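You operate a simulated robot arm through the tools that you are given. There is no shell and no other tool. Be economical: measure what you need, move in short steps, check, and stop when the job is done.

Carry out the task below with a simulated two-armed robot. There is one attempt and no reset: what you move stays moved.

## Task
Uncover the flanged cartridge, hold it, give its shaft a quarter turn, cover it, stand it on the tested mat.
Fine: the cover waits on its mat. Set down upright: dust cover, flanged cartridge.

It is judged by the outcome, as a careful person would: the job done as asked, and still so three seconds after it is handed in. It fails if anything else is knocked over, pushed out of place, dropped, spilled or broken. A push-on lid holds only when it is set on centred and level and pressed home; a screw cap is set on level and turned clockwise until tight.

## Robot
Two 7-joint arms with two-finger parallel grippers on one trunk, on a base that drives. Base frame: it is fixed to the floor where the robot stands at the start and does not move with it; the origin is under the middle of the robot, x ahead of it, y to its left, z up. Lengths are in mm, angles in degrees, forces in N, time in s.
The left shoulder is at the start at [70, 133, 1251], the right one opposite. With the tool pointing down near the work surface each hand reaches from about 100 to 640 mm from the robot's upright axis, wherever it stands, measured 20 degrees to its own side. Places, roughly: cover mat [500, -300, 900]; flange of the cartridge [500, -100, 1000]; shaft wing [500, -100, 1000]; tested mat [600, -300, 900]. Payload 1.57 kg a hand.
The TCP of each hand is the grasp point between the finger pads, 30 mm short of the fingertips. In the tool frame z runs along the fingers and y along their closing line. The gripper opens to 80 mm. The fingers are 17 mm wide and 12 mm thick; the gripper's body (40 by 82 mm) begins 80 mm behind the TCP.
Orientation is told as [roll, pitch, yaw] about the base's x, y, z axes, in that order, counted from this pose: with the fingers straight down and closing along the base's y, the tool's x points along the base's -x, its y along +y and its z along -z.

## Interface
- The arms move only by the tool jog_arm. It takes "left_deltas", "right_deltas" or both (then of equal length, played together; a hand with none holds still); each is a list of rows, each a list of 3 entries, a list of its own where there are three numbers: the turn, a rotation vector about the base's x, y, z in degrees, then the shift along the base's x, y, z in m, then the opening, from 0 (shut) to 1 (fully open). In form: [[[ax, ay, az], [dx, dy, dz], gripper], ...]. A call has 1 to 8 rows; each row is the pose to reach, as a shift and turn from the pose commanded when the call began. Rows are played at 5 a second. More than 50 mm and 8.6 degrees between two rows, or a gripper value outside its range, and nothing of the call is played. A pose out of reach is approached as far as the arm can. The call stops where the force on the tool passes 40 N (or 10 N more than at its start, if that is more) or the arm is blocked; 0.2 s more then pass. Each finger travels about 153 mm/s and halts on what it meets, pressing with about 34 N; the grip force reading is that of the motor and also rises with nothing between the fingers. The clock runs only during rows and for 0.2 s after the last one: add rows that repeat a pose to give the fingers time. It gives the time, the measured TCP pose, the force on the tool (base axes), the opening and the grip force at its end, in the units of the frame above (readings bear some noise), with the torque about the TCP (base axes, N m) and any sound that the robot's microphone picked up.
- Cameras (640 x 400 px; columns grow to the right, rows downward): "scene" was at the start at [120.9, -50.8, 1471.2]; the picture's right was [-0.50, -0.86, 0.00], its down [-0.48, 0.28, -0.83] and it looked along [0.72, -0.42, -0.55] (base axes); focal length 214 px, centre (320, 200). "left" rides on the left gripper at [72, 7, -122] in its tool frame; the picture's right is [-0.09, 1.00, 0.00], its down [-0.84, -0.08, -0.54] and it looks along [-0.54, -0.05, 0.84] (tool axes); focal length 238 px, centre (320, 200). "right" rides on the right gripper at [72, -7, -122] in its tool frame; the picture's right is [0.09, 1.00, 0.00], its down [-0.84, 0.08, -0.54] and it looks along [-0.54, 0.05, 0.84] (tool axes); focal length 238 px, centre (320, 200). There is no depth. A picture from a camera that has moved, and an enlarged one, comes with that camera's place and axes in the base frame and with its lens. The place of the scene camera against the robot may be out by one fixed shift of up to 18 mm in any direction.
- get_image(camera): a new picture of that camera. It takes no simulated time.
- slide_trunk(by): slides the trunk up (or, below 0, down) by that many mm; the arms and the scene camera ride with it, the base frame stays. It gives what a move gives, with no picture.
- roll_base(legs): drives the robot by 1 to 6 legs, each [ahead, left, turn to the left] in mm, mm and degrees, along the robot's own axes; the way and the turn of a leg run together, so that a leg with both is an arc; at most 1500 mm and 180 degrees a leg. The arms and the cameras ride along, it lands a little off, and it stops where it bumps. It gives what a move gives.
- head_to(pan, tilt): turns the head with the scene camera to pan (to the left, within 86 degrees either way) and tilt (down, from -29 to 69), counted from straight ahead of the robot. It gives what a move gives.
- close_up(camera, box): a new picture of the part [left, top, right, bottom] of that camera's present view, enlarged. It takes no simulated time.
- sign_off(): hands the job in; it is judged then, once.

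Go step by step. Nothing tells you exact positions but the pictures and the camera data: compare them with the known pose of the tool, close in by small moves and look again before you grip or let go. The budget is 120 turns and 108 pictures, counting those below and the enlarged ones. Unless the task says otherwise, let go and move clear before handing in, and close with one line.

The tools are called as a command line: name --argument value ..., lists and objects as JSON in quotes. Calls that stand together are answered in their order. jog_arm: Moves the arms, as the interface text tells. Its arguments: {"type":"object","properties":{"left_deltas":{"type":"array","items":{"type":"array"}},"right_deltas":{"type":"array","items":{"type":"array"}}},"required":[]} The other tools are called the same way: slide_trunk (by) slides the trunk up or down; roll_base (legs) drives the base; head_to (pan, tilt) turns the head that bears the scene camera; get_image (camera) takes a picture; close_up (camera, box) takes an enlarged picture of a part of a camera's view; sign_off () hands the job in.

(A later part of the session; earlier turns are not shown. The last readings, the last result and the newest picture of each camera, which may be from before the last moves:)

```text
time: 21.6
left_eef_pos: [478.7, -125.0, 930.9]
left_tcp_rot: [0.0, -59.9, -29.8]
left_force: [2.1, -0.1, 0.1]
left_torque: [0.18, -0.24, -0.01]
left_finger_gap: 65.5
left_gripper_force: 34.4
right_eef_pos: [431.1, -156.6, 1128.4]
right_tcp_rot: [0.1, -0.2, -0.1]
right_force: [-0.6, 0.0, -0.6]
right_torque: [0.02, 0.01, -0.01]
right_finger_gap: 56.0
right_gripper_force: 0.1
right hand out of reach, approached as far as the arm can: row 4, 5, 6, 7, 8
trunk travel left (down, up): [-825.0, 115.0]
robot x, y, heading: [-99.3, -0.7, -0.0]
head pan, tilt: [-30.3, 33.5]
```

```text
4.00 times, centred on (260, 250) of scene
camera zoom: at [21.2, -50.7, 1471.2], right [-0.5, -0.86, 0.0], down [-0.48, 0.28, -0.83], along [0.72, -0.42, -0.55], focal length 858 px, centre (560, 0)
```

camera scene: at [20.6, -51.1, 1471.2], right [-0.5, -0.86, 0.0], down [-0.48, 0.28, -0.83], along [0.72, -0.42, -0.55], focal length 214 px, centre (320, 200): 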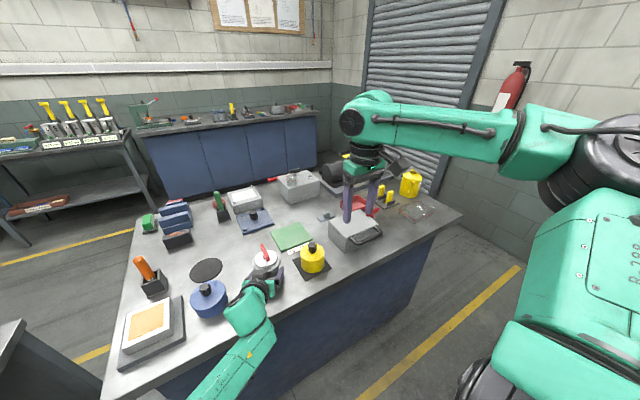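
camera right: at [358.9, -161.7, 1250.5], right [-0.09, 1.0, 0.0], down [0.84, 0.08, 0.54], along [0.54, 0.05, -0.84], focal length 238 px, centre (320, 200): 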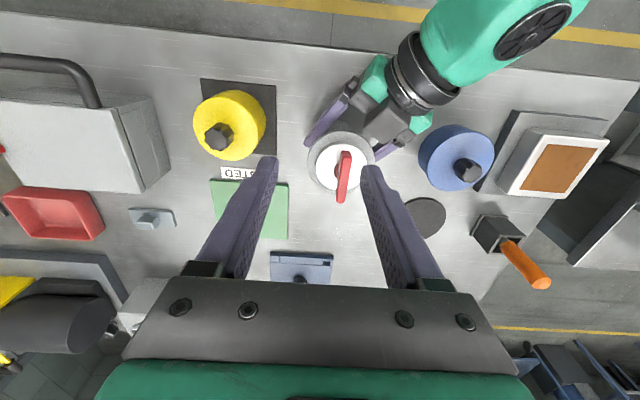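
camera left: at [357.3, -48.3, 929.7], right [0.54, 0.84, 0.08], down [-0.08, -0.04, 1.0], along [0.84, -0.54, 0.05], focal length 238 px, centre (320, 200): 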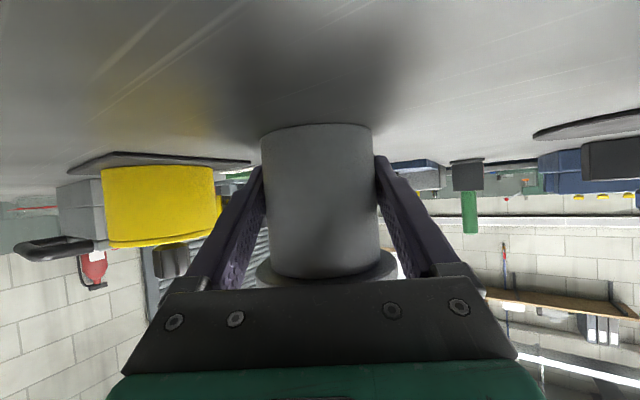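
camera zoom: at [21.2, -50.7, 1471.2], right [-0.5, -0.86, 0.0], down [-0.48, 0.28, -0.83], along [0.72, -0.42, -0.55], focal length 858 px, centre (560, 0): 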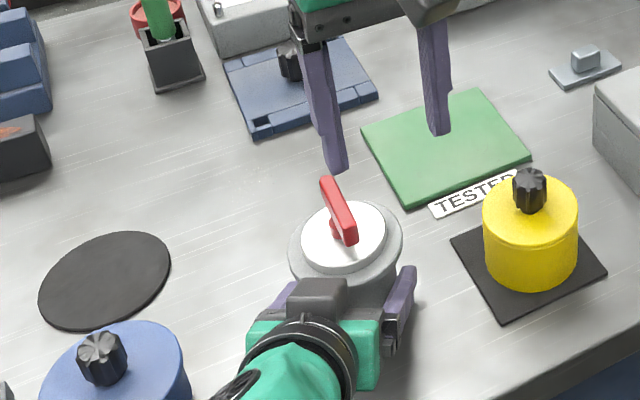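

The right hand falls ~50 mm short at this base position. The left hand holds the cartridge, so I'll lift it slightly, draw it 60 mm toward the robot on clear table, and set it down there still held.

jog_arm --left_deltas '[[[0, 0, 0], [0, 0, 0.008], 0.3], [[0, 0, 0], [0, 0, 0.015], 0.3], [[0, 0, 0], [-0.02, 0, 0.015], 0.3], [[0, 0, 0], [-0.04, 0, 0.015], 0.3], [[0, 0, 0], [-0.06, 0, 0.015], 0.3], [[0, 0, 0], [-0.06, 0, 0.015], 0.3]]'

get_image --camera "left"

get_image --camera "right"

```text
time: 22.9
left_eef_pos: [418.4, -123.6, 946.5]
left_tcp_rot: [-0.1, -59.9, -30.0]
left_force: [-0.3, 0.0, -6.2]
left_torque: [0.09, 0.01, 0.0]
left_finger_gap: 65.1
left_gripper_force: 33.9
right_eef_pos: [431.7, -155.1, 1129.3]
right_tcp_rot: [0.1, -0.1, 0.0]
right_force: [-0.1, -0.1, 0.4]
right_torque: [-0.02, -0.05, 0.0]
right_finger_gap: 56.0
right_gripper_force: 0.2
trunk travel left (down, up): [-825.0, 115.0]
robot x, y, heading: [-100.6, 3.1, -0.0]
head pan, tilt: [-30.3, 33.5]
```

```text
70 pictures are left
camera left: at [299.4, -47.4, 942.8], right [0.54, 0.84, 0.08], down [-0.08, -0.04, 1.0], along [0.84, -0.54, 0.05], focal length 238 px, centre (320, 200)
```

left: 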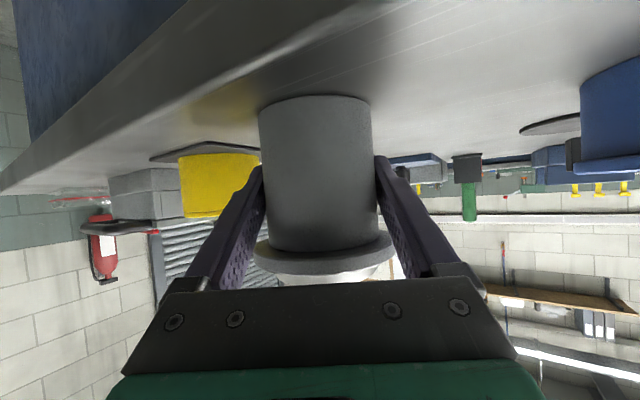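

```text
69 pictures are left
camera right: at [359.9, -162.2, 1250.2], right [-0.09, 1.0, 0.0], down [0.84, 0.08, 0.54], along [0.54, 0.05, -0.84], focal length 238 px, centre (320, 200)
```

right: 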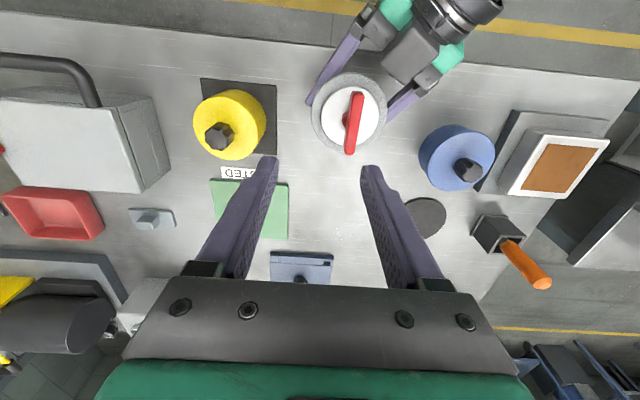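

The cartridge may have slid in the grip while lifting (it shows differently in the left view). Look closely.

close_up --camera "scene" --box '[200, 210, 320, 310]'

close_up --camera "left" --box '[200, 60, 440, 210]'

```text
4.00 times, centred on (260, 260) of scene
camera zoom: at [22.3, -51.1, 1471.1], right [-0.5, -0.86, 0.0], down [-0.48, 0.28, -0.83], along [0.72, -0.42, -0.55], focal length 858 px, centre (560, -40)
```

zoom: 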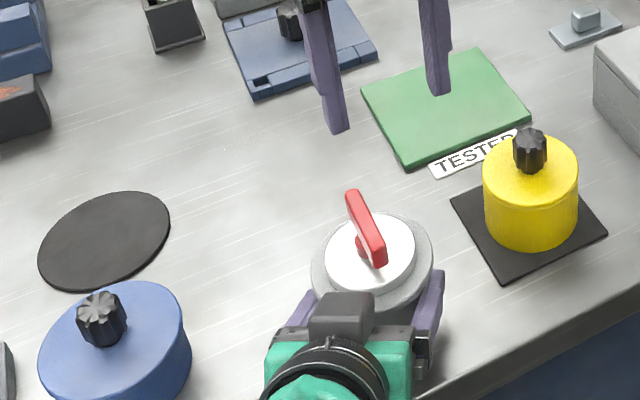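

```text
2.67 times, centred on (320, 135) of left
camera zoom: at [299.4, -47.4, 942.8], right [0.54, 0.84, 0.08], down [-0.08, -0.04, 1.0], along [0.84, -0.54, 0.05], focal length 636 px, centre (320, 373)
```

zoom: 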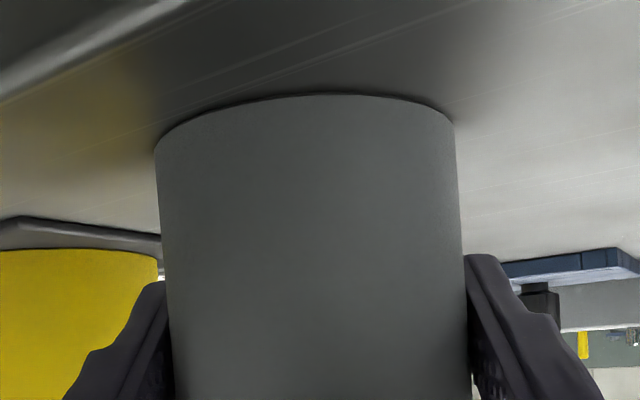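

It slid in the grip until the flange neared the fingers. A small further lift will show whether the flange now carries it.

jog_arm --left_deltas '[[[0, 0, 0], [0, 0, 0.005], 0.0], [[0, 0, 0], [0, 0, 0.01], 0.0], [[0, 0, 0], [0, 0, 0.01], 0.0]]'

close_up --camera "left" --box '[200, 60, 440, 210]'

get_image --camera "left"

```text
time: 23.8
left_eef_pos: [419.2, -122.9, 954.9]
left_tcp_rot: [-0.2, -59.9, -29.9]
left_force: [-0.7, 0.7, -10.4]
left_torque: [0.02, 0.04, 0.0]
left_finger_gap: 65.5
left_gripper_force: 34.1
right_eef_pos: [432.6, -155.9, 1128.9]
right_tcp_rot: [0.1, -0.2, 0.0]
right_force: [0.0, -0.9, -0.2]
right_torque: [0.0, 0.0, 0.05]
right_finger_gap: 56.0
right_gripper_force: 0.0
trunk travel left (down, up): [-825.0, 115.0]
robot x, y, heading: [-102.4, 6.7, 0.2]
head pan, tilt: [-30.3, 33.5]
```

```text
2.67 times, centred on (320, 135) of left
camera zoom: at [298.6, -47.5, 952.9], right [0.54, 0.84, 0.08], down [-0.08, -0.04, 1.0], along [0.84, -0.54, 0.04], focal length 636 px, centre (320, 373)
```

zoom: 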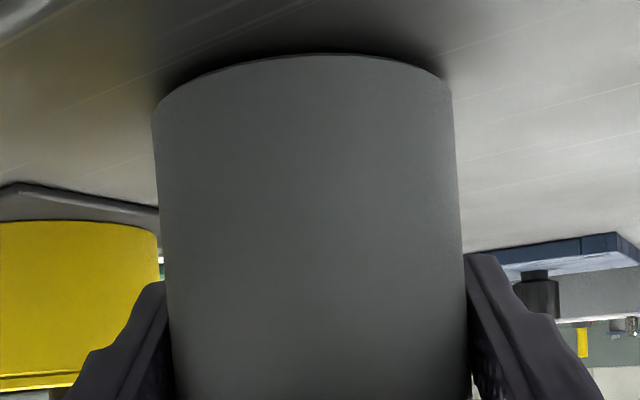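

```text
65 pictures are left
camera left: at [298.6, -47.5, 952.9], right [0.54, 0.84, 0.08], down [-0.08, -0.04, 1.0], along [0.84, -0.54, 0.04], focal length 238 px, centre (320, 200)
```

left: 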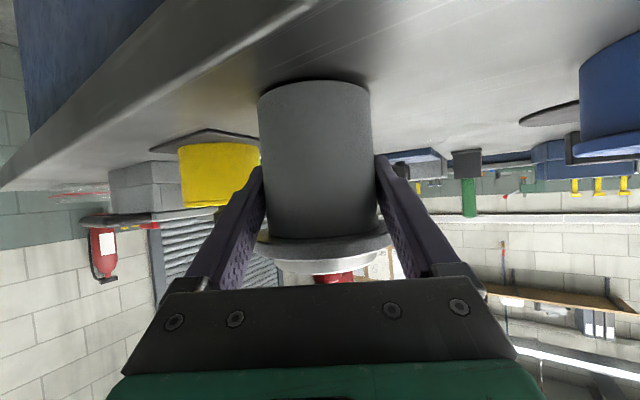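

jog_arm --left_deltas '[[[0, 0, 0], [0, 0, 0], 0.0], [[0, 0, 0], [0, 0, 0], 0.0], [[0, 0, 0], [0, 0, 0], 0.0], [[0, 0, 0], [0, 0, 0], 0.0]]'

get_image --camera "left"

close_up --camera "scene" --box '[200, 210, 320, 310]'

```text
time: 24.8
left_eef_pos: [417.8, -123.9, 953.7]
left_tcp_rot: [-0.1, -59.8, -29.9]
left_force: [-0.8, 0.2, -9.9]
left_torque: [0.0, 0.0, -0.02]
left_finger_gap: 65.5
left_gripper_force: 34.4
right_eef_pos: [431.4, -157.0, 1129.9]
right_tcp_rot: [0.2, 0.0, 0.0]
right_force: [0.2, -0.4, -0.6]
right_torque: [-0.02, 0.01, 0.0]
right_finger_gap: 56.1
right_gripper_force: 0.0
trunk travel left (down, up): [-825.0, 115.0]
robot x, y, heading: [-104.6, 1.6, 0.2]
head pan, tilt: [-30.3, 33.5]
```

```text
64 pictures are left
camera left: at [298.6, -47.5, 952.9], right [0.54, 0.84, 0.08], down [-0.08, -0.04, 1.0], along [0.84, -0.54, 0.04], focal length 238 px, centre (320, 200)
```

left: 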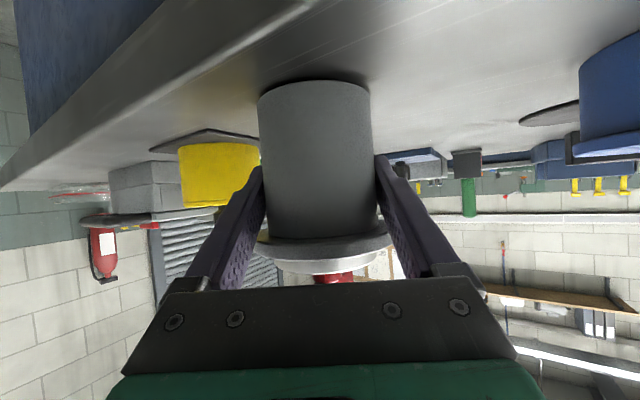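

```text
4.00 times, centred on (260, 260) of scene
camera zoom: at [22.5, -51.3, 1471.0], right [-0.5, -0.86, 0.0], down [-0.48, 0.28, -0.83], along [0.72, -0.42, -0.55], focal length 858 px, centre (560, -40)
```

zoom: 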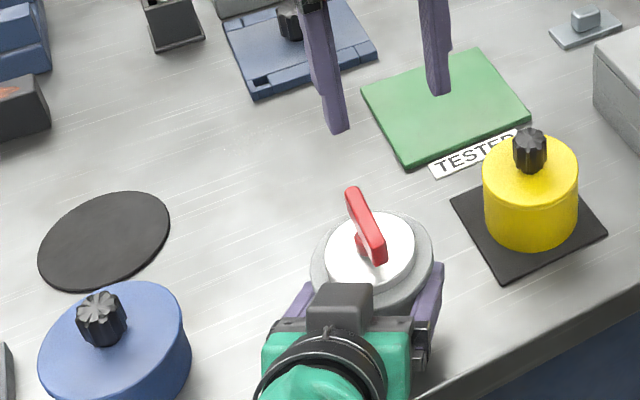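

Static now: the flange rests on the fingers and the cartridge is a few mm up, upright. Lower 5 mm back to the table, and bring the right hand over the wing.

jog_arm --left_deltas '[[[0, 0, 0], [0, 0, -0.002], 0.0], [[0, 0, 0], [0, 0, -0.004], 0.0], [[0, 0, 0], [0, 0, -0.005], 0.0], [[0, 0, 0], [0, 0, -0.005], 0.0]]' --right_deltas '[[[0, 0, 0], [-0.006, 0.015, 0], 0.7], [[0, 0, 0], [-0.013, 0.032, 0], 0.7], [[0, 0, 0], [-0.013, 0.032, 0], 0.7], [[0, 0, 0], [-0.013, 0.032, 0], 0.7]]'

get_image --camera "right"

close_up --camera "right" --box '[220, 90, 420, 215]'

get_image --camera "left"

```text
time: 25.8
left_eef_pos: [417.0, -123.9, 951.2]
left_tcp_rot: [0.0, -60.0, -30.1]
left_force: [0.5, 1.0, -5.1]
left_torque: [0.19, -0.02, 0.03]
left_finger_gap: 65.4
left_gripper_force: 34.0
right_eef_pos: [413.4, -128.4, 1128.7]
right_tcp_rot: [0.0, 0.0, 0.0]
right_force: [0.8, -1.0, 0.3]
right_torque: [0.02, 0.02, -0.01]
right_finger_gap: 56.0
right_gripper_force: 0.0
right hand out of reach, approached as far as the arm can: row 2, 3, 4
trunk travel left (down, up): [-825.0, 115.0]
robot x, y, heading: [-103.4, -2.6, 0.2]
head pan, tilt: [-30.3, 33.5]
```

```text
62 pictures are left
camera right: at [339.9, -135.0, 1250.5], right [-0.09, 1.0, 0.0], down [0.84, 0.08, 0.54], along [0.54, 0.05, -0.84], focal length 238 px, centre (320, 200)
```

right: 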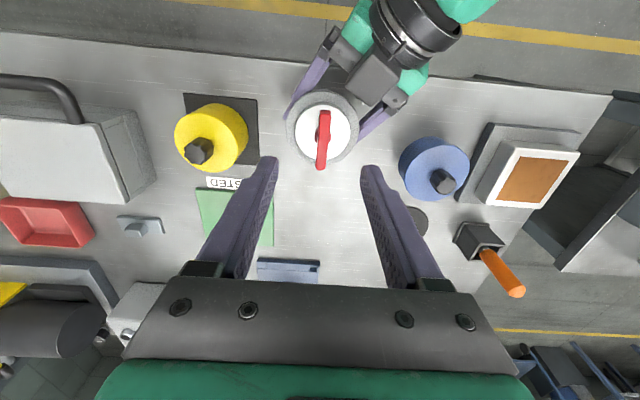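

```text
3.20 times, centred on (320, 152) of right
camera zoom: at [339.9, -135.0, 1250.5], right [-0.09, 1.0, 0.0], down [0.84, 0.08, 0.54], along [0.54, 0.05, -0.84], focal length 763 px, centre (320, 352)
```

zoom: 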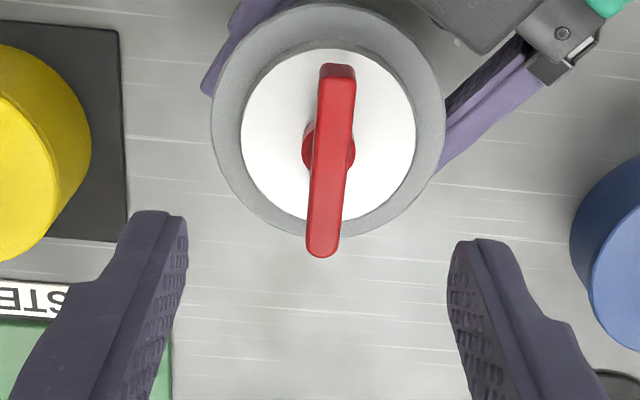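

```text
60 pictures are left
camera left: at [298.6, -47.8, 949.4], right [0.54, 0.84, 0.08], down [-0.08, -0.04, 1.0], along [0.84, -0.54, 0.05], focal length 238 px, centre (320, 200)
```

left: 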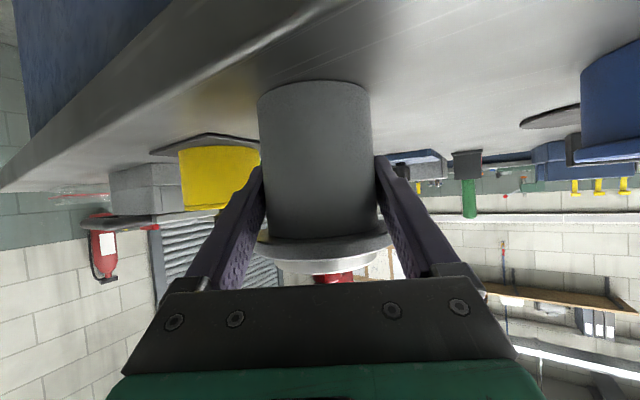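

The wing lies along x, top about z 1020, centre near (419,-125). I'll test the right hand's reach lower down.

jog_arm --right_deltas '[[[0, 0, 0], [0.001, 0.001, -0.03], 0.7], [[0, 0, 0], [0.003, 0.002, -0.06], 0.7], [[0, 0, 0], [0.005, 0.003, -0.07], 0.7], [[0, 0, 0], [0.005, 0.003, -0.07], 0.7]]'

close_up --camera "right" --box '[220, 90, 420, 215]'

close_up --camera "scene" --box '[220, 210, 340, 310]'

```text
time: 26.8
left_eef_pos: [417.5, -122.7, 951.5]
left_tcp_rot: [0.1, -60.1, -30.0]
left_force: [2.7, 0.4, 0.0]
left_torque: [0.23, -0.28, -0.07]
left_finger_gap: 65.5
left_gripper_force: 33.9
right_eef_pos: [408.0, -131.8, 1061.0]
right_tcp_rot: [0.2, -0.1, -0.1]
right_force: [-0.1, 0.7, -0.1]
right_torque: [-0.01, -0.03, 0.0]
right_finger_gap: 55.8
right_gripper_force: 0.0
right hand out of reach, approached as far as the arm can: row 2, 3, 4
trunk travel left (down, up): [-825.0, 115.0]
robot x, y, heading: [-99.2, 0.4, -0.0]
head pan, tilt: [-30.3, 33.5]
```

```text
3.20 times, centred on (320, 152) of right
camera zoom: at [335.8, -138.7, 1183.0], right [-0.09, 1.0, 0.0], down [0.84, 0.08, 0.54], along [0.54, 0.05, -0.84], focal length 763 px, centre (320, 352)
```

zoom: 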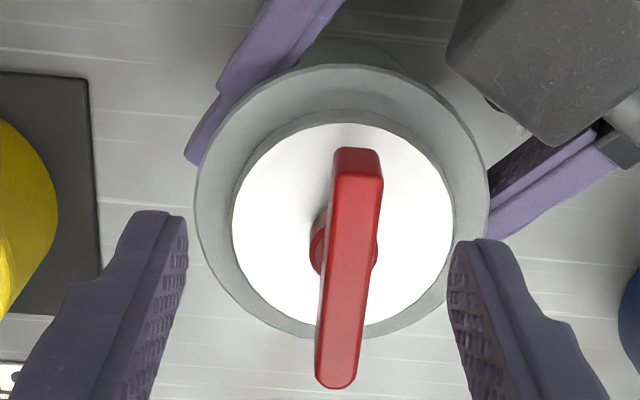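

```text
4.00 times, centred on (280, 260) of scene
camera zoom: at [21.4, -50.8, 1471.2], right [-0.5, -0.86, 0.0], down [-0.48, 0.28, -0.83], along [0.72, -0.42, -0.55], focal length 858 px, centre (480, -40)
```

zoom: 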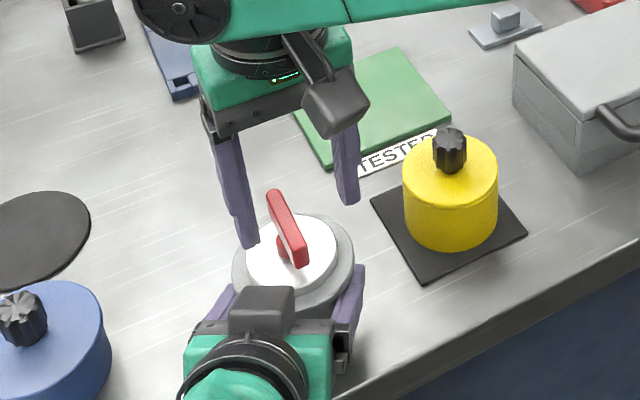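

The right arm works better nearer in. I'll raise the right hand, lift the cartridge a little, drive 60 mm ahead, then draw the cartridge back toward the robot.

jog_arm --right_deltas '[[[0, 0, 0], [0, 0, 0.04], 0.7], [[0, 0, 0], [-0.005, -0.01, 0.08], 0.7], [[0, 0, 0], [-0.02, -0.03, 0.11], 0.7], [[0, 0, 0], [-0.03, -0.05, 0.12], 0.7]]' --left_deltas '[[[0, 0, 0], [0, 0, 0], 0], [[0, 0, 0], [0, 0, 0.004], 0], [[0, 0, 0], [0, 0, 0.008], 0], [[0, 0, 0], [0, 0, 0.014], 0]]'

get_image --camera "left"

```text
time: 27.8
left_eef_pos: [416.4, -124.3, 964.4]
left_tcp_rot: [0.0, -59.8, -30.0]
left_force: [0.2, -0.2, -9.0]
left_torque: [0.01, 0.01, 0.02]
left_finger_gap: 65.6
left_gripper_force: 33.9
right_eef_pos: [379.7, -184.3, 1181.9]
right_tcp_rot: [0.1, 0.0, 0.0]
right_force: [0.4, -0.4, 0.7]
right_torque: [0.01, 0.01, -0.02]
right_finger_gap: 55.8
right_gripper_force: 0.1
trunk travel left (down, up): [-825.0, 115.0]
robot x, y, heading: [-100.4, -0.6, 0.0]
head pan, tilt: [-30.3, 33.5]
```

```text
57 pictures are left
camera left: at [297.6, -49.1, 962.4], right [0.54, 0.84, 0.08], down [-0.08, -0.04, 1.0], along [0.84, -0.54, 0.04], focal length 238 px, centre (320, 200)
```

left: 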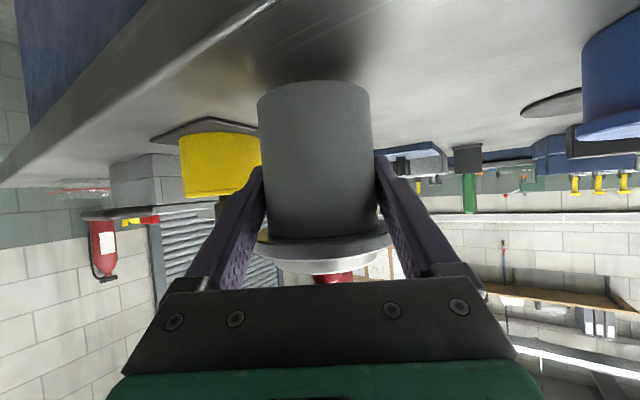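

No more slipping: it is carried by the flange, ~12 mm up and upright. Drive ahead 60 mm.

roll_base --legs '[[60, 0, 0]]'

jog_arm --left_deltas '[[[0, 0, 0], [-0.02, 0, 0], 0], [[0, 0, 0], [-0.04, 0, 0], 0], [[0, 0, 0], [-0.05, 0, 0], 0], [[0, 0, 0], [-0.05, 0, 0], 0]]'

get_image --camera "left"

```text
time: 28.7
left_eef_pos: [471.7, -124.4, 968.3]
left_tcp_rot: [0.2, -60.2, -30.2]
left_force: [-1.2, -0.4, -9.1]
left_torque: [0.02, 0.01, 0.05]
left_finger_gap: 65.2
left_gripper_force: 34.8
right_eef_pos: [432.6, -182.9, 1186.2]
right_tcp_rot: [0.0, -0.3, 0.0]
right_force: [-0.4, 0.0, -0.7]
right_torque: [0.03, -0.06, 0.01]
right_finger_gap: 55.8
right_gripper_force: 0.1
trunk travel left (down, up): [-825.0, 115.0]
robot x, y, heading: [-44.0, -2.5, -0.0]
head pan, tilt: [-30.3, 33.5]
```

```text
time: 29.7
left_eef_pos: [427.4, -125.0, 961.4]
left_tcp_rot: [-0.1, -59.8, -30.0]
left_force: [-0.5, -0.4, -9.2]
left_torque: [0.03, 0.02, 0.0]
left_finger_gap: 65.2
left_gripper_force: 33.9
right_eef_pos: [439.0, -183.6, 1181.8]
right_tcp_rot: [0.0, 0.0, -0.1]
right_force: [0.1, -0.5, -0.4]
right_torque: [0.03, -0.02, -0.03]
right_finger_gap: 56.3
right_gripper_force: 0.0
trunk travel left (down, up): [-825.0, 115.0]
robot x, y, heading: [-37.9, -1.1, -0.1]
head pan, tilt: [-30.3, 33.5]
```

```text
56 pictures are left
camera left: at [307.7, -49.1, 961.3], right [0.54, 0.84, 0.08], down [-0.08, -0.04, 1.0], along [0.84, -0.54, 0.04], focal length 238 px, centre (320, 200)
```

left: 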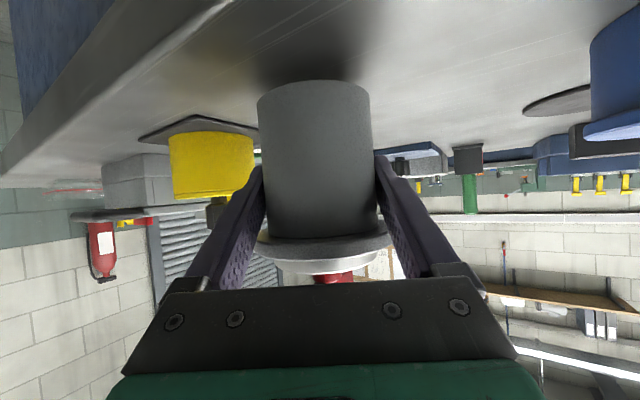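

Reach is fine here. Set it on the table (still held) and bring the right hand over the wing.

jog_arm --left_deltas '[[[0, 0, 0], [0, 0, -0.006], 0], [[0, 0, 0], [0, 0, -0.01], 0], [[0, 0, 0], [0, 0, -0.012], 0], [[0, 0, 0], [0, 0, -0.012], 0]]' --right_deltas '[[[0, 0, 0], [-0.004, 0.02, -0.01], 0.7], [[0, 0, 0], [-0.008, 0.04, -0.03], 0.7], [[0, 0, 0], [-0.011, 0.058, -0.06], 0.7], [[0, 0, 0], [-0.011, 0.058, -0.09], 0.7]]'

close_up --camera "right" --box '[220, 90, 420, 215]'

close_up --camera "scene" --box '[200, 220, 360, 350]'

```text
time: 30.7
left_eef_pos: [426.0, -124.2, 951.6]
left_tcp_rot: [-0.2, -59.8, -30.0]
left_force: [0.6, -0.2, -7.9]
left_torque: [-0.02, -0.1, -0.02]
left_finger_gap: 65.1
left_gripper_force: 33.9
right_eef_pos: [427.8, -122.7, 1091.4]
right_tcp_rot: [0.1, 0.1, -0.1]
right_force: [-0.7, 0.3, -0.6]
right_torque: [0.0, -0.04, -0.01]
right_finger_gap: 55.9
right_gripper_force: 0.0
trunk travel left (down, up): [-825.0, 115.0]
robot x, y, heading: [-41.1, -0.1, -0.2]
head pan, tilt: [-30.3, 33.5]
```

```text
3.20 times, centred on (320, 152) of right
camera zoom: at [355.6, -130.2, 1213.7], right [-0.09, 1.0, 0.0], down [0.84, 0.08, 0.54], along [0.54, 0.05, -0.84], focal length 763 px, centre (320, 352)
```

zoom: 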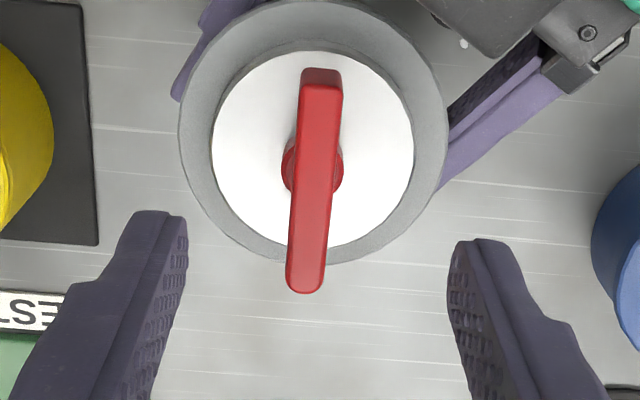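

```text
3.08 times, centred on (280, 285) of scene
camera zoom: at [81.8, -51.5, 1471.0], right [-0.51, -0.86, 0.0], down [-0.48, 0.28, -0.83], along [0.72, -0.42, -0.55], focal length 660 px, centre (443, -62)
```

zoom: 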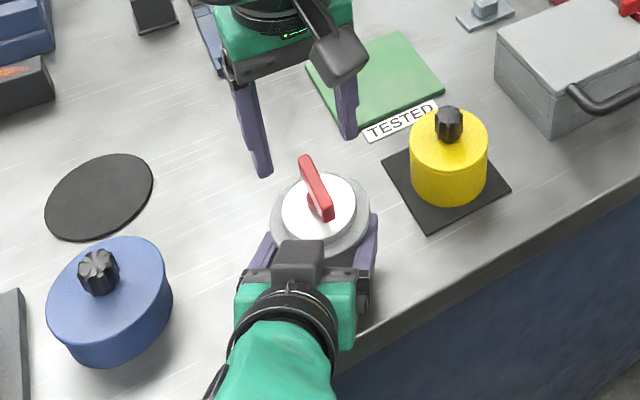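

Wing top about z 1015, axis near (429,-125). Descend to straddle the wing.

jog_arm --left_deltas '[[[0, 0, 0], [0, 0, -0.001], 0], [[0, 0, 0], [0, 0, -0.0015], 0], [[0, 0, 0], [0, 0, -0.0015], 0], [[0, 0, 0], [0, 0, -0.0015], 0]]' --right_deltas '[[[0, 0, 0], [0.001, -0.002, -0.02], 0.7], [[0, 0, 0], [0.0015, -0.002, -0.04], 0.7], [[0, 0, 0], [0.0015, -0.002, -0.054], 0.7], [[0, 0, 0], [0.0015, -0.002, -0.054], 0.45]]'

close_up --camera "right" --box '[220, 90, 420, 215]'

close_up --camera "scene" --box '[230, 230, 330, 313]'

```text
time: 31.7
left_eef_pos: [425.7, -124.7, 951.6]
left_tcp_rot: [-0.1, -60.1, -30.0]
left_force: [3.7, -0.4, -0.2]
left_torque: [0.23, -0.27, -0.07]
left_finger_gap: 65.4
left_gripper_force: 33.7
right_eef_pos: [429.3, -127.7, 1039.3]
right_tcp_rot: [0.0, 0.0, 0.0]
right_force: [0.4, -0.2, -0.1]
right_torque: [-0.02, 0.0, 0.02]
right_finger_gap: 35.9
right_gripper_force: 0.1
trunk travel left (down, up): [-825.0, 115.0]
robot x, y, heading: [-40.8, 2.4, -0.0]
head pan, tilt: [-30.3, 33.5]
```

```text
3.20 times, centred on (320, 152) of right
camera zoom: at [356.7, -133.6, 1159.6], right [-0.09, 1.0, 0.0], down [0.84, 0.08, 0.54], along [0.54, 0.05, -0.84], focal length 763 px, centre (320, 352)
```

zoom: 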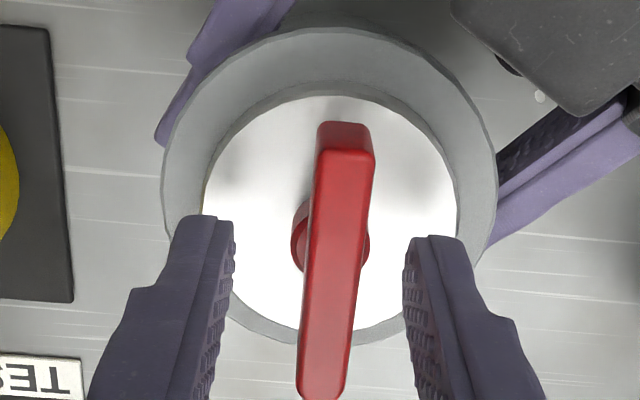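

```text
4.82 times, centred on (280, 272) of scene
camera zoom: at [80.4, -50.9, 1471.2], right [-0.51, -0.86, 0.0], down [-0.48, 0.28, -0.83], along [0.72, -0.42, -0.55], focal length 1034 px, centre (513, -145)
```

zoom: 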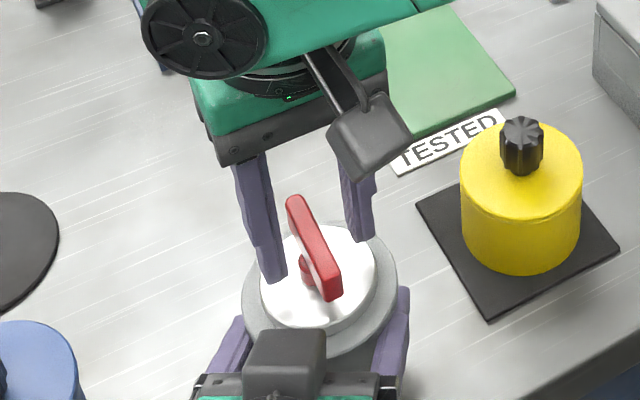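

Straddling the wing, with the axis ~1.5 mm off. Nudge, lower 6 mm, close.

jog_arm --right_deltas '[[[0, 0, 0], [0.001, 0.0015, -0.003], 0.45], [[0, 0, 0], [0.0015, 0.0015, -0.006], 0.45], [[0, 0, 0], [0.0015, 0.0015, -0.006], 0.25], [[0, 0, 0], [0.0015, 0.0015, -0.006], 0.1], [[0, 0, 0], [0.0015, 0.0015, -0.006], 0], [[0, 0, 0], [0.0015, 0.0015, -0.006], 0]]'

close_up --camera "right" --box '[220, 90, 420, 215]'

```text
time: 33.1
left_eef_pos: [425.5, -123.4, 951.8]
left_tcp_rot: [-0.1, -60.1, -30.0]
left_force: [7.1, -9.1, 7.2]
left_torque: [0.9, -0.42, -0.12]
left_finger_gap: 65.2
left_gripper_force: 34.1
right_eef_pos: [430.7, -124.9, 1033.0]
right_tcp_rot: [0.1, 0.0, 0.1]
right_force: [-2.6, 10.3, -0.4]
right_torque: [0.33, -0.03, 0.0]
right_finger_gap: 15.4
right_gripper_force: 31.0
trunk travel left (down, up): [-825.0, 115.0]
robot x, y, heading: [-42.3, -2.4, 0.0]
head pan, tilt: [-30.3, 33.5]
```

```text
3.20 times, centred on (320, 152) of right
camera zoom: at [358.0, -131.7, 1154.8], right [-0.09, 1.0, 0.0], down [0.84, 0.08, 0.54], along [0.54, 0.05, -0.84], focal length 763 px, centre (320, 352)
```

zoom: 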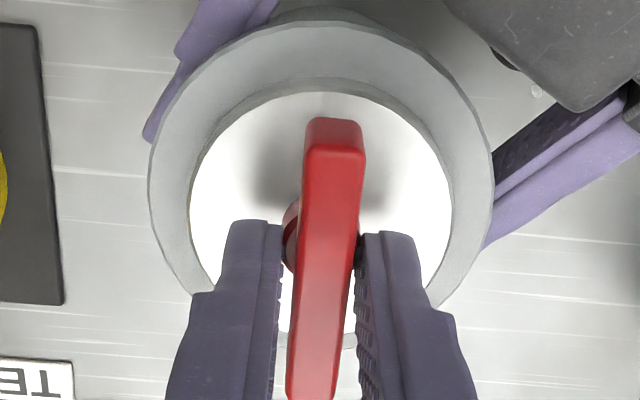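

Wing gripped. Relieve the sideways load by 1 mm, then begin the turn counter-clockwise about the axis.

jog_arm --right_deltas '[[[0, 0, 0], [0, 0.001, 0], 0], [[0, 0, 8], [0, 0.001, 0], 0], [[0, 0, 16], [0, 0.001, 0], 0], [[0, 0, 24], [0, 0.001, 0], 0]]'

close_up --camera "right" --box '[220, 90, 420, 215]'

close_up --camera "scene" --box '[230, 230, 330, 313]'

```text
time: 34.1
left_eef_pos: [425.7, -123.8, 951.5]
left_tcp_rot: [-0.1, -60.0, -30.0]
left_force: [14.3, -11.1, 6.1]
left_torque: [0.44, -0.49, 0.15]
left_finger_gap: 65.3
left_gripper_force: 34.0
right_eef_pos: [430.3, -125.1, 1033.0]
right_tcp_rot: [-0.1, -0.2, 24.1]
right_force: [-3.7, 8.3, 13.0]
right_torque: [0.03, 0.63, -0.19]
right_finger_gap: 15.1
right_gripper_force: 30.9
trunk travel left (down, up): [-825.0, 115.0]
robot x, y, heading: [-41.0, -1.1, 0.1]
head pan, tilt: [-30.3, 33.5]
```

```text
3.20 times, centred on (320, 152) of right
camera zoom: at [366.4, -159.7, 1154.6], right [-0.49, 0.87, 0.0], down [0.73, 0.41, 0.54], along [0.47, 0.27, -0.84], focal length 763 px, centre (320, 352)
```

zoom: 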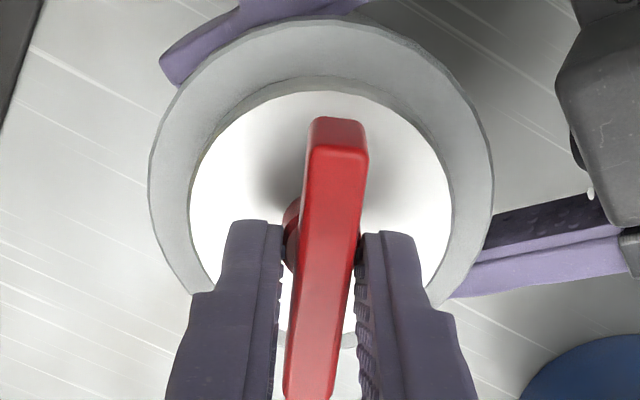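

```text
4.82 times, centred on (280, 272) of scene
camera zoom: at [79.2, -50.9, 1471.4], right [-0.51, -0.86, 0.0], down [-0.48, 0.28, -0.83], along [0.72, -0.42, -0.55], focal length 1034 px, centre (513, -145)
```

zoom: 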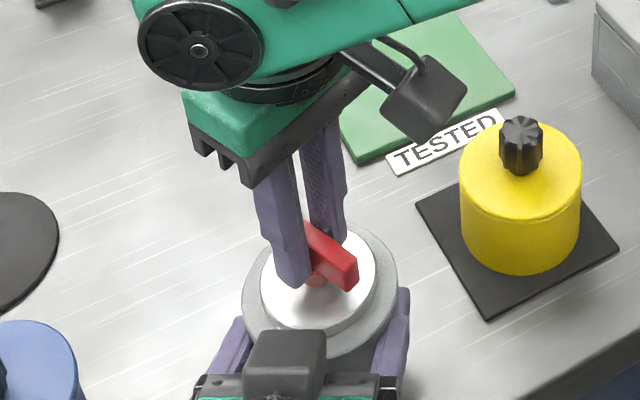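

The wing follows the hand. Continue the remaining 66°, easing 1 mm up.

jog_arm --right_deltas '[[[0, 0, 8.25], [0, 0.0005, 0.0005], 0], [[0, 0, 16.5], [0, 0.0005, 0.001], 0], [[0, 0, 24.75], [0, 0.0005, 0.001], 0], [[0, 0, 33], [0, 0.0005, 0.001], 0], [[0, 0, 41.25], [0, 0.0005, 0.001], 0], [[0, 0, 49.5], [0, 0.0005, 0.001], 0], [[0, 0, 57.75], [0, 0.0005, 0.001], 0], [[0, 0, 66], [0, 0.0005, 0.001], 0]]'

close_up --camera "right" --box '[220, 90, 420, 215]'

close_up --camera "scene" --box '[230, 230, 330, 313]'

```text
time: 35.9
left_eef_pos: [424.8, -124.5, 951.6]
left_tcp_rot: [0.0, -60.0, -30.0]
left_force: [9.4, -9.6, 13.4]
left_torque: [0.74, -0.08, 0.1]
left_finger_gap: 65.3
left_gripper_force: 34.2
right_eef_pos: [426.7, -123.6, 1033.5]
right_tcp_rot: [0.2, 0.1, 90.2]
right_force: [-9.3, 8.4, -0.1]
right_torque: [-0.11, 0.3, -0.24]
right_finger_gap: 15.4
right_gripper_force: 30.3
trunk travel left (down, up): [-825.0, 115.0]
robot x, y, heading: [-39.7, 3.0, 0.1]
head pan, tilt: [-30.3, 33.5]
```

```text
3.20 times, centred on (320, 152) of right
camera zoom: at [435.2, -195.0, 1154.7], right [-1.0, -0.09, 0.0], down [-0.08, 0.84, 0.54], along [-0.05, 0.54, -0.84], focal length 763 px, centre (320, 352)
```

zoom: 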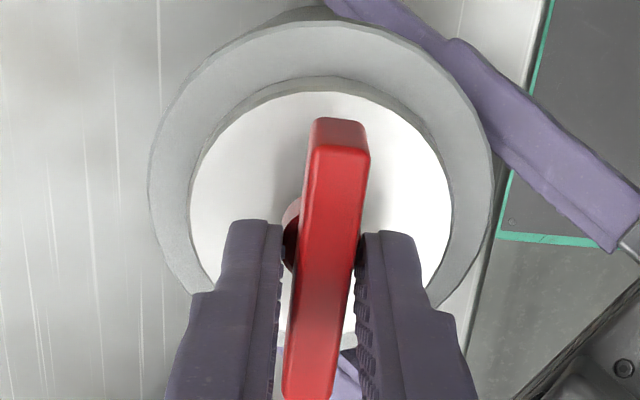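

```text
4.82 times, centred on (280, 272) of scene
camera zoom: at [78.9, -50.7, 1471.2], right [-0.51, -0.86, 0.0], down [-0.48, 0.28, -0.83], along [0.72, -0.42, -0.55], focal length 1034 px, centre (513, -145)
```

zoom: 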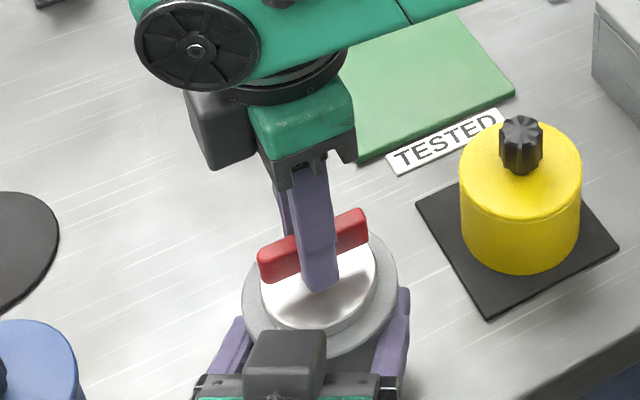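

The wing is turned 90°. Open and rise straight up, then check.

jog_arm --right_deltas '[[[0, 0, 0], [0, 0, 0], 0.2], [[0, 0, 0], [0, 0, 0], 0.5], [[0, 0, 0], [0, 0, 0], 0.5], [[0, 0, 0], [0, 0, 0.04], 0.5], [[0, 0, 0], [0, 0, 0.08], 0.5], [[0, 0, 0], [0, 0, 0.12], 0.5], [[0, 0, 0], [0, -0.04, 0.14], 0.5]]'

close_up --camera "scene" --box '[230, 230, 330, 313]'

get_image --camera "right"

```text
time: 37.5
left_eef_pos: [424.3, -123.6, 951.0]
left_tcp_rot: [0.0, -59.9, -29.9]
left_force: [3.4, 1.6, 5.6]
left_torque: [-0.32, -0.32, 0.15]
left_finger_gap: 65.6
left_gripper_force: 33.8
right_eef_pos: [427.6, -165.8, 1174.9]
right_tcp_rot: [0.0, -0.2, 90.0]
right_force: [-0.4, -0.2, -0.3]
right_torque: [-0.02, 0.02, -0.02]
right_finger_gap: 40.0
right_gripper_force: 0.0
trunk travel left (down, up): [-825.0, 115.0]
robot x, y, heading: [-46.8, 1.6, 0.0]
head pan, tilt: [-30.3, 33.5]
```

```text
4.82 times, centred on (280, 272) of scene
camera zoom: at [77.9, -52.3, 1471.3], right [-0.5, -0.86, 0.0], down [-0.48, 0.28, -0.83], along [0.72, -0.42, -0.55], focal length 1034 px, centre (513, -145)
```

zoom: 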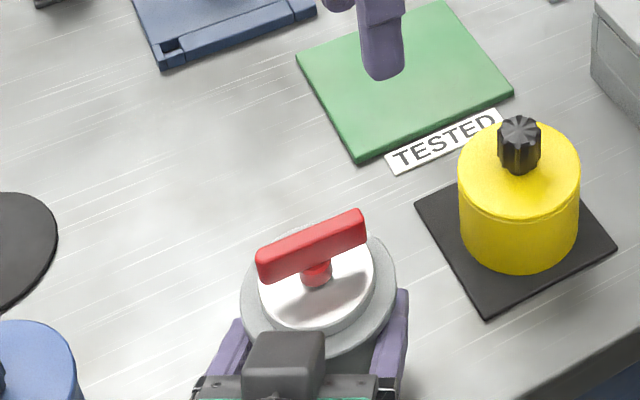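

```text
45 pictures are left
camera right: at [433.8, -236.6, 1296.1], right [-1.0, -0.09, 0.0], down [-0.08, 0.84, 0.54], along [-0.05, 0.54, -0.84], focal length 238 px, centre (320, 200)
```

right: 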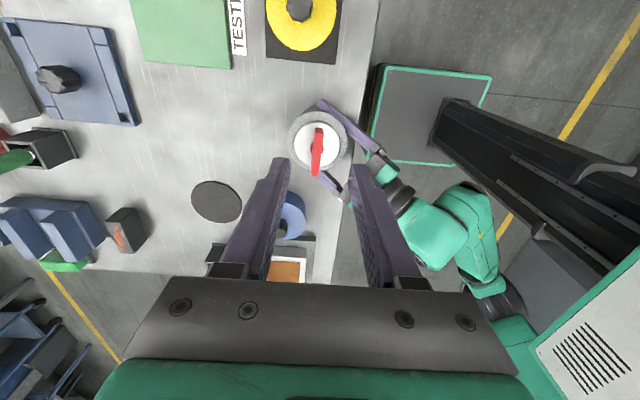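

Quarter turn confirmed. Now rotate the right hand back and go above the cover at (457,-268).

jog_arm --right_deltas '[[[0, 0, -8], [0.003, -0.012, 0], 0.7], [[0, 0, -16], [0.006, -0.024, 0], 0.7], [[0, 0, -24], [0.01, -0.036, 0], 0.7], [[0, 0, -32], [0.014, -0.048, 0], 0.7], [[0, 0, -40], [0.018, -0.06, 0], 0.7], [[0, 0, -48], [0.022, -0.072, 0], 0.7], [[0, 0, -56], [0.026, -0.086, 0], 0.7], [[0, 0, -64], [0.03, -0.102, 0], 0.7]]'

jog_arm --right_deltas '[[[0, 0, -8], [0, 0, -0.01], 0.7], [[0, 0, -16], [0, 0, -0.03], 0.7], [[0, 0, -24], [0, 0, -0.05], 0.7], [[0, 0, -26], [0, 0, -0.07], 0.7], [[0, 0, -26], [0, 0, -0.09], 0.7], [[0, 0, -26], [0, 0, -0.09], 0.7]]'

get_image --camera "right"

```text
time: 39.3
left_eef_pos: [425.1, -123.7, 949.5]
left_tcp_rot: [0.1, -59.9, -30.0]
left_force: [-2.5, -0.7, -1.2]
left_torque: [0.21, 0.02, 0.11]
left_finger_gap: 65.3
left_gripper_force: 33.0
right_eef_pos: [458.4, -265.4, 1173.8]
right_tcp_rot: [0.0, -0.1, 25.8]
right_force: [-0.3, -0.9, 0.0]
right_torque: [-0.03, 0.01, -0.03]
right_finger_gap: 56.0
right_gripper_force: 0.1
trunk travel left (down, up): [-825.0, 115.0]
robot x, y, heading: [-44.4, 1.0, 0.2]
head pan, tilt: [-30.3, 33.5]
```

```text
time: 40.7
left_eef_pos: [425.7, -124.5, 950.0]
left_tcp_rot: [0.0, -59.9, -30.0]
left_force: [-1.4, -0.3, -2.7]
left_torque: [0.2, 0.02, 0.03]
left_finger_gap: 65.1
left_gripper_force: 34.1
right_eef_pos: [460.3, -267.2, 1084.1]
right_tcp_rot: [0.0, 0.0, -0.1]
right_force: [-0.8, 0.3, -0.3]
right_torque: [0.01, 0.03, 0.03]
right_finger_gap: 56.0
right_gripper_force: 0.1
trunk travel left (down, up): [-825.0, 115.0]
robot x, y, heading: [-40.9, -1.5, 0.1]
head pan, tilt: [-30.3, 33.5]
```

```text
44 pictures are left
camera right: at [388.2, -273.1, 1204.7], right [-0.09, 1.0, 0.0], down [0.84, 0.08, 0.54], along [0.54, 0.05, -0.84], focal length 238 px, centre (320, 200)
```

right: 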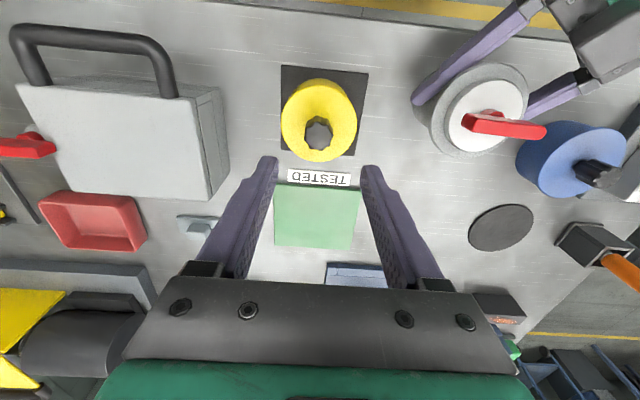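

Aligned on the knob. Descend to the earlier release height and grip.

jog_arm --right_deltas '[[[0, 0, 0], [-0.001, -0.001, -0.03], 0.7], [[0, 0, 0], [-0.001, -0.001, -0.055], 0.7], [[0, 0, 0], [-0.001, -0.001, -0.077], 0.6], [[0, 0, 0], [-0.001, -0.001, -0.077], 0.4], [[0, 0, 0], [-0.001, -0.001, -0.077], 0.2], [[0, 0, 0], [-0.001, -0.001, -0.077], 0], [[0, 0, 0], [-0.001, -0.001, -0.077], 0]]'

close_up --camera "right" --box '[220, 80, 420, 205]'

```text
time: 42.3
left_eef_pos: [426.0, -124.1, 950.4]
left_tcp_rot: [0.0, -59.8, -30.0]
left_force: [-0.3, 0.6, -1.8]
left_torque: [0.31, -0.09, 0.02]
left_finger_gap: 65.2
left_gripper_force: 33.5
right_eef_pos: [458.5, -268.0, 1005.7]
right_tcp_rot: [0.0, 0.0, 0.0]
right_force: [0.1, 0.8, -0.1]
right_torque: [-0.04, 0.0, -0.01]
right_finger_gap: 24.5
right_gripper_force: 34.0
trunk travel left (down, up): [-825.0, 115.0]
robot x, y, heading: [-37.9, 0.2, 0.1]
head pan, tilt: [-30.3, 33.5]
```

```text
3.20 times, centred on (320, 142) of right
camera zoom: at [387.0, -272.8, 1127.3], right [-0.09, 1.0, 0.0], down [0.84, 0.08, 0.54], along [0.54, 0.05, -0.84], focal length 763 px, centre (320, 384)
```

zoom: 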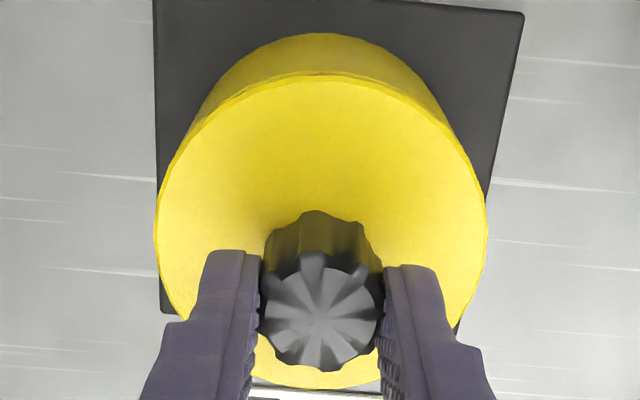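

Grip matches the first one. Lift and carry the cover over the cartridge, hovering.

jog_arm --right_deltas '[[[0, 0, 0], [0, 0, 0.04], 0], [[0, 0, 0], [0, 0, 0.085], 0], [[0, 0, 0], [0, 0, 0.13], 0], [[0, 0, 0], [-0.008, 0.04, 0.145], 0], [[0, 0, 0], [-0.016, 0.08, 0.145], 0], [[0, 0, 0], [-0.024, 0.12, 0.145], 0], [[0, 0, 0], [-0.03, 0.143, 0.145], 0], [[0, 0, 0], [-0.03, 0.143, 0.145], 0]]'

close_up --camera "scene" --box '[220, 200, 340, 300]'

get_image --camera "left"

get_image --camera "right"

```text
time: 44.1
left_eef_pos: [425.9, -124.2, 951.3]
left_tcp_rot: [0.1, -59.9, -30.0]
left_force: [-0.6, -0.3, 0.2]
left_torque: [0.19, -0.17, -0.07]
left_finger_gap: 65.1
left_gripper_force: 34.2
right_eef_pos: [429.0, -124.0, 1149.4]
right_tcp_rot: [0.1, -0.2, -0.2]
right_force: [0.3, -0.4, -0.4]
right_torque: [0.0, -0.01, -0.04]
right_finger_gap: 24.3
right_gripper_force: 33.9
trunk travel left (down, up): [-825.0, 115.0]
robot x, y, heading: [-41.9, -3.0, 0.2]
head pan, tilt: [-30.3, 33.5]
```

```text
4.00 times, centred on (280, 250) of scene
camera zoom: at [79.6, -51.1, 1471.2], right [-0.51, -0.86, 0.0], down [-0.48, 0.28, -0.83], along [0.72, -0.42, -0.55], focal length 858 px, centre (480, 0)
```

zoom: 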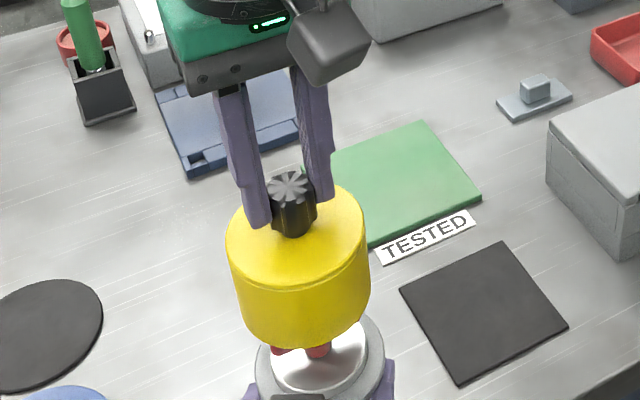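

```text
41 pictures are left
camera left: at [306.0, -47.8, 948.8], right [0.54, 0.84, 0.08], down [-0.08, -0.04, 1.0], along [0.84, -0.54, 0.05], focal length 238 px, centre (320, 200)
```

left: 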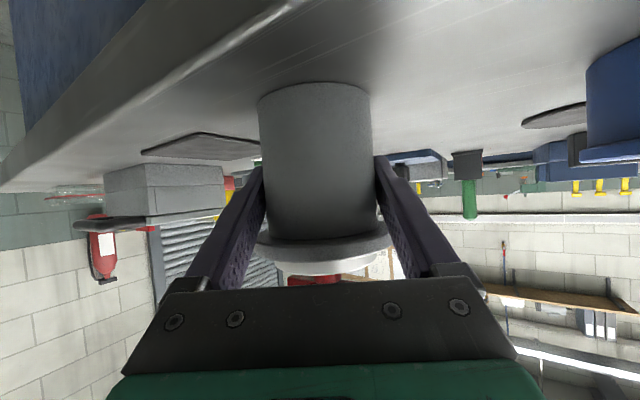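

```text
40 pictures are left
camera right: at [356.3, -129.7, 1271.7], right [-0.09, 1.0, 0.0], down [0.84, 0.08, 0.54], along [0.54, 0.05, -0.84], focal length 238 px, centre (320, 200)
```

right: 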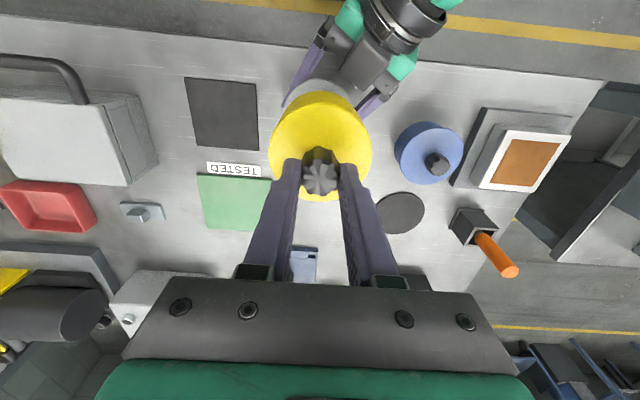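

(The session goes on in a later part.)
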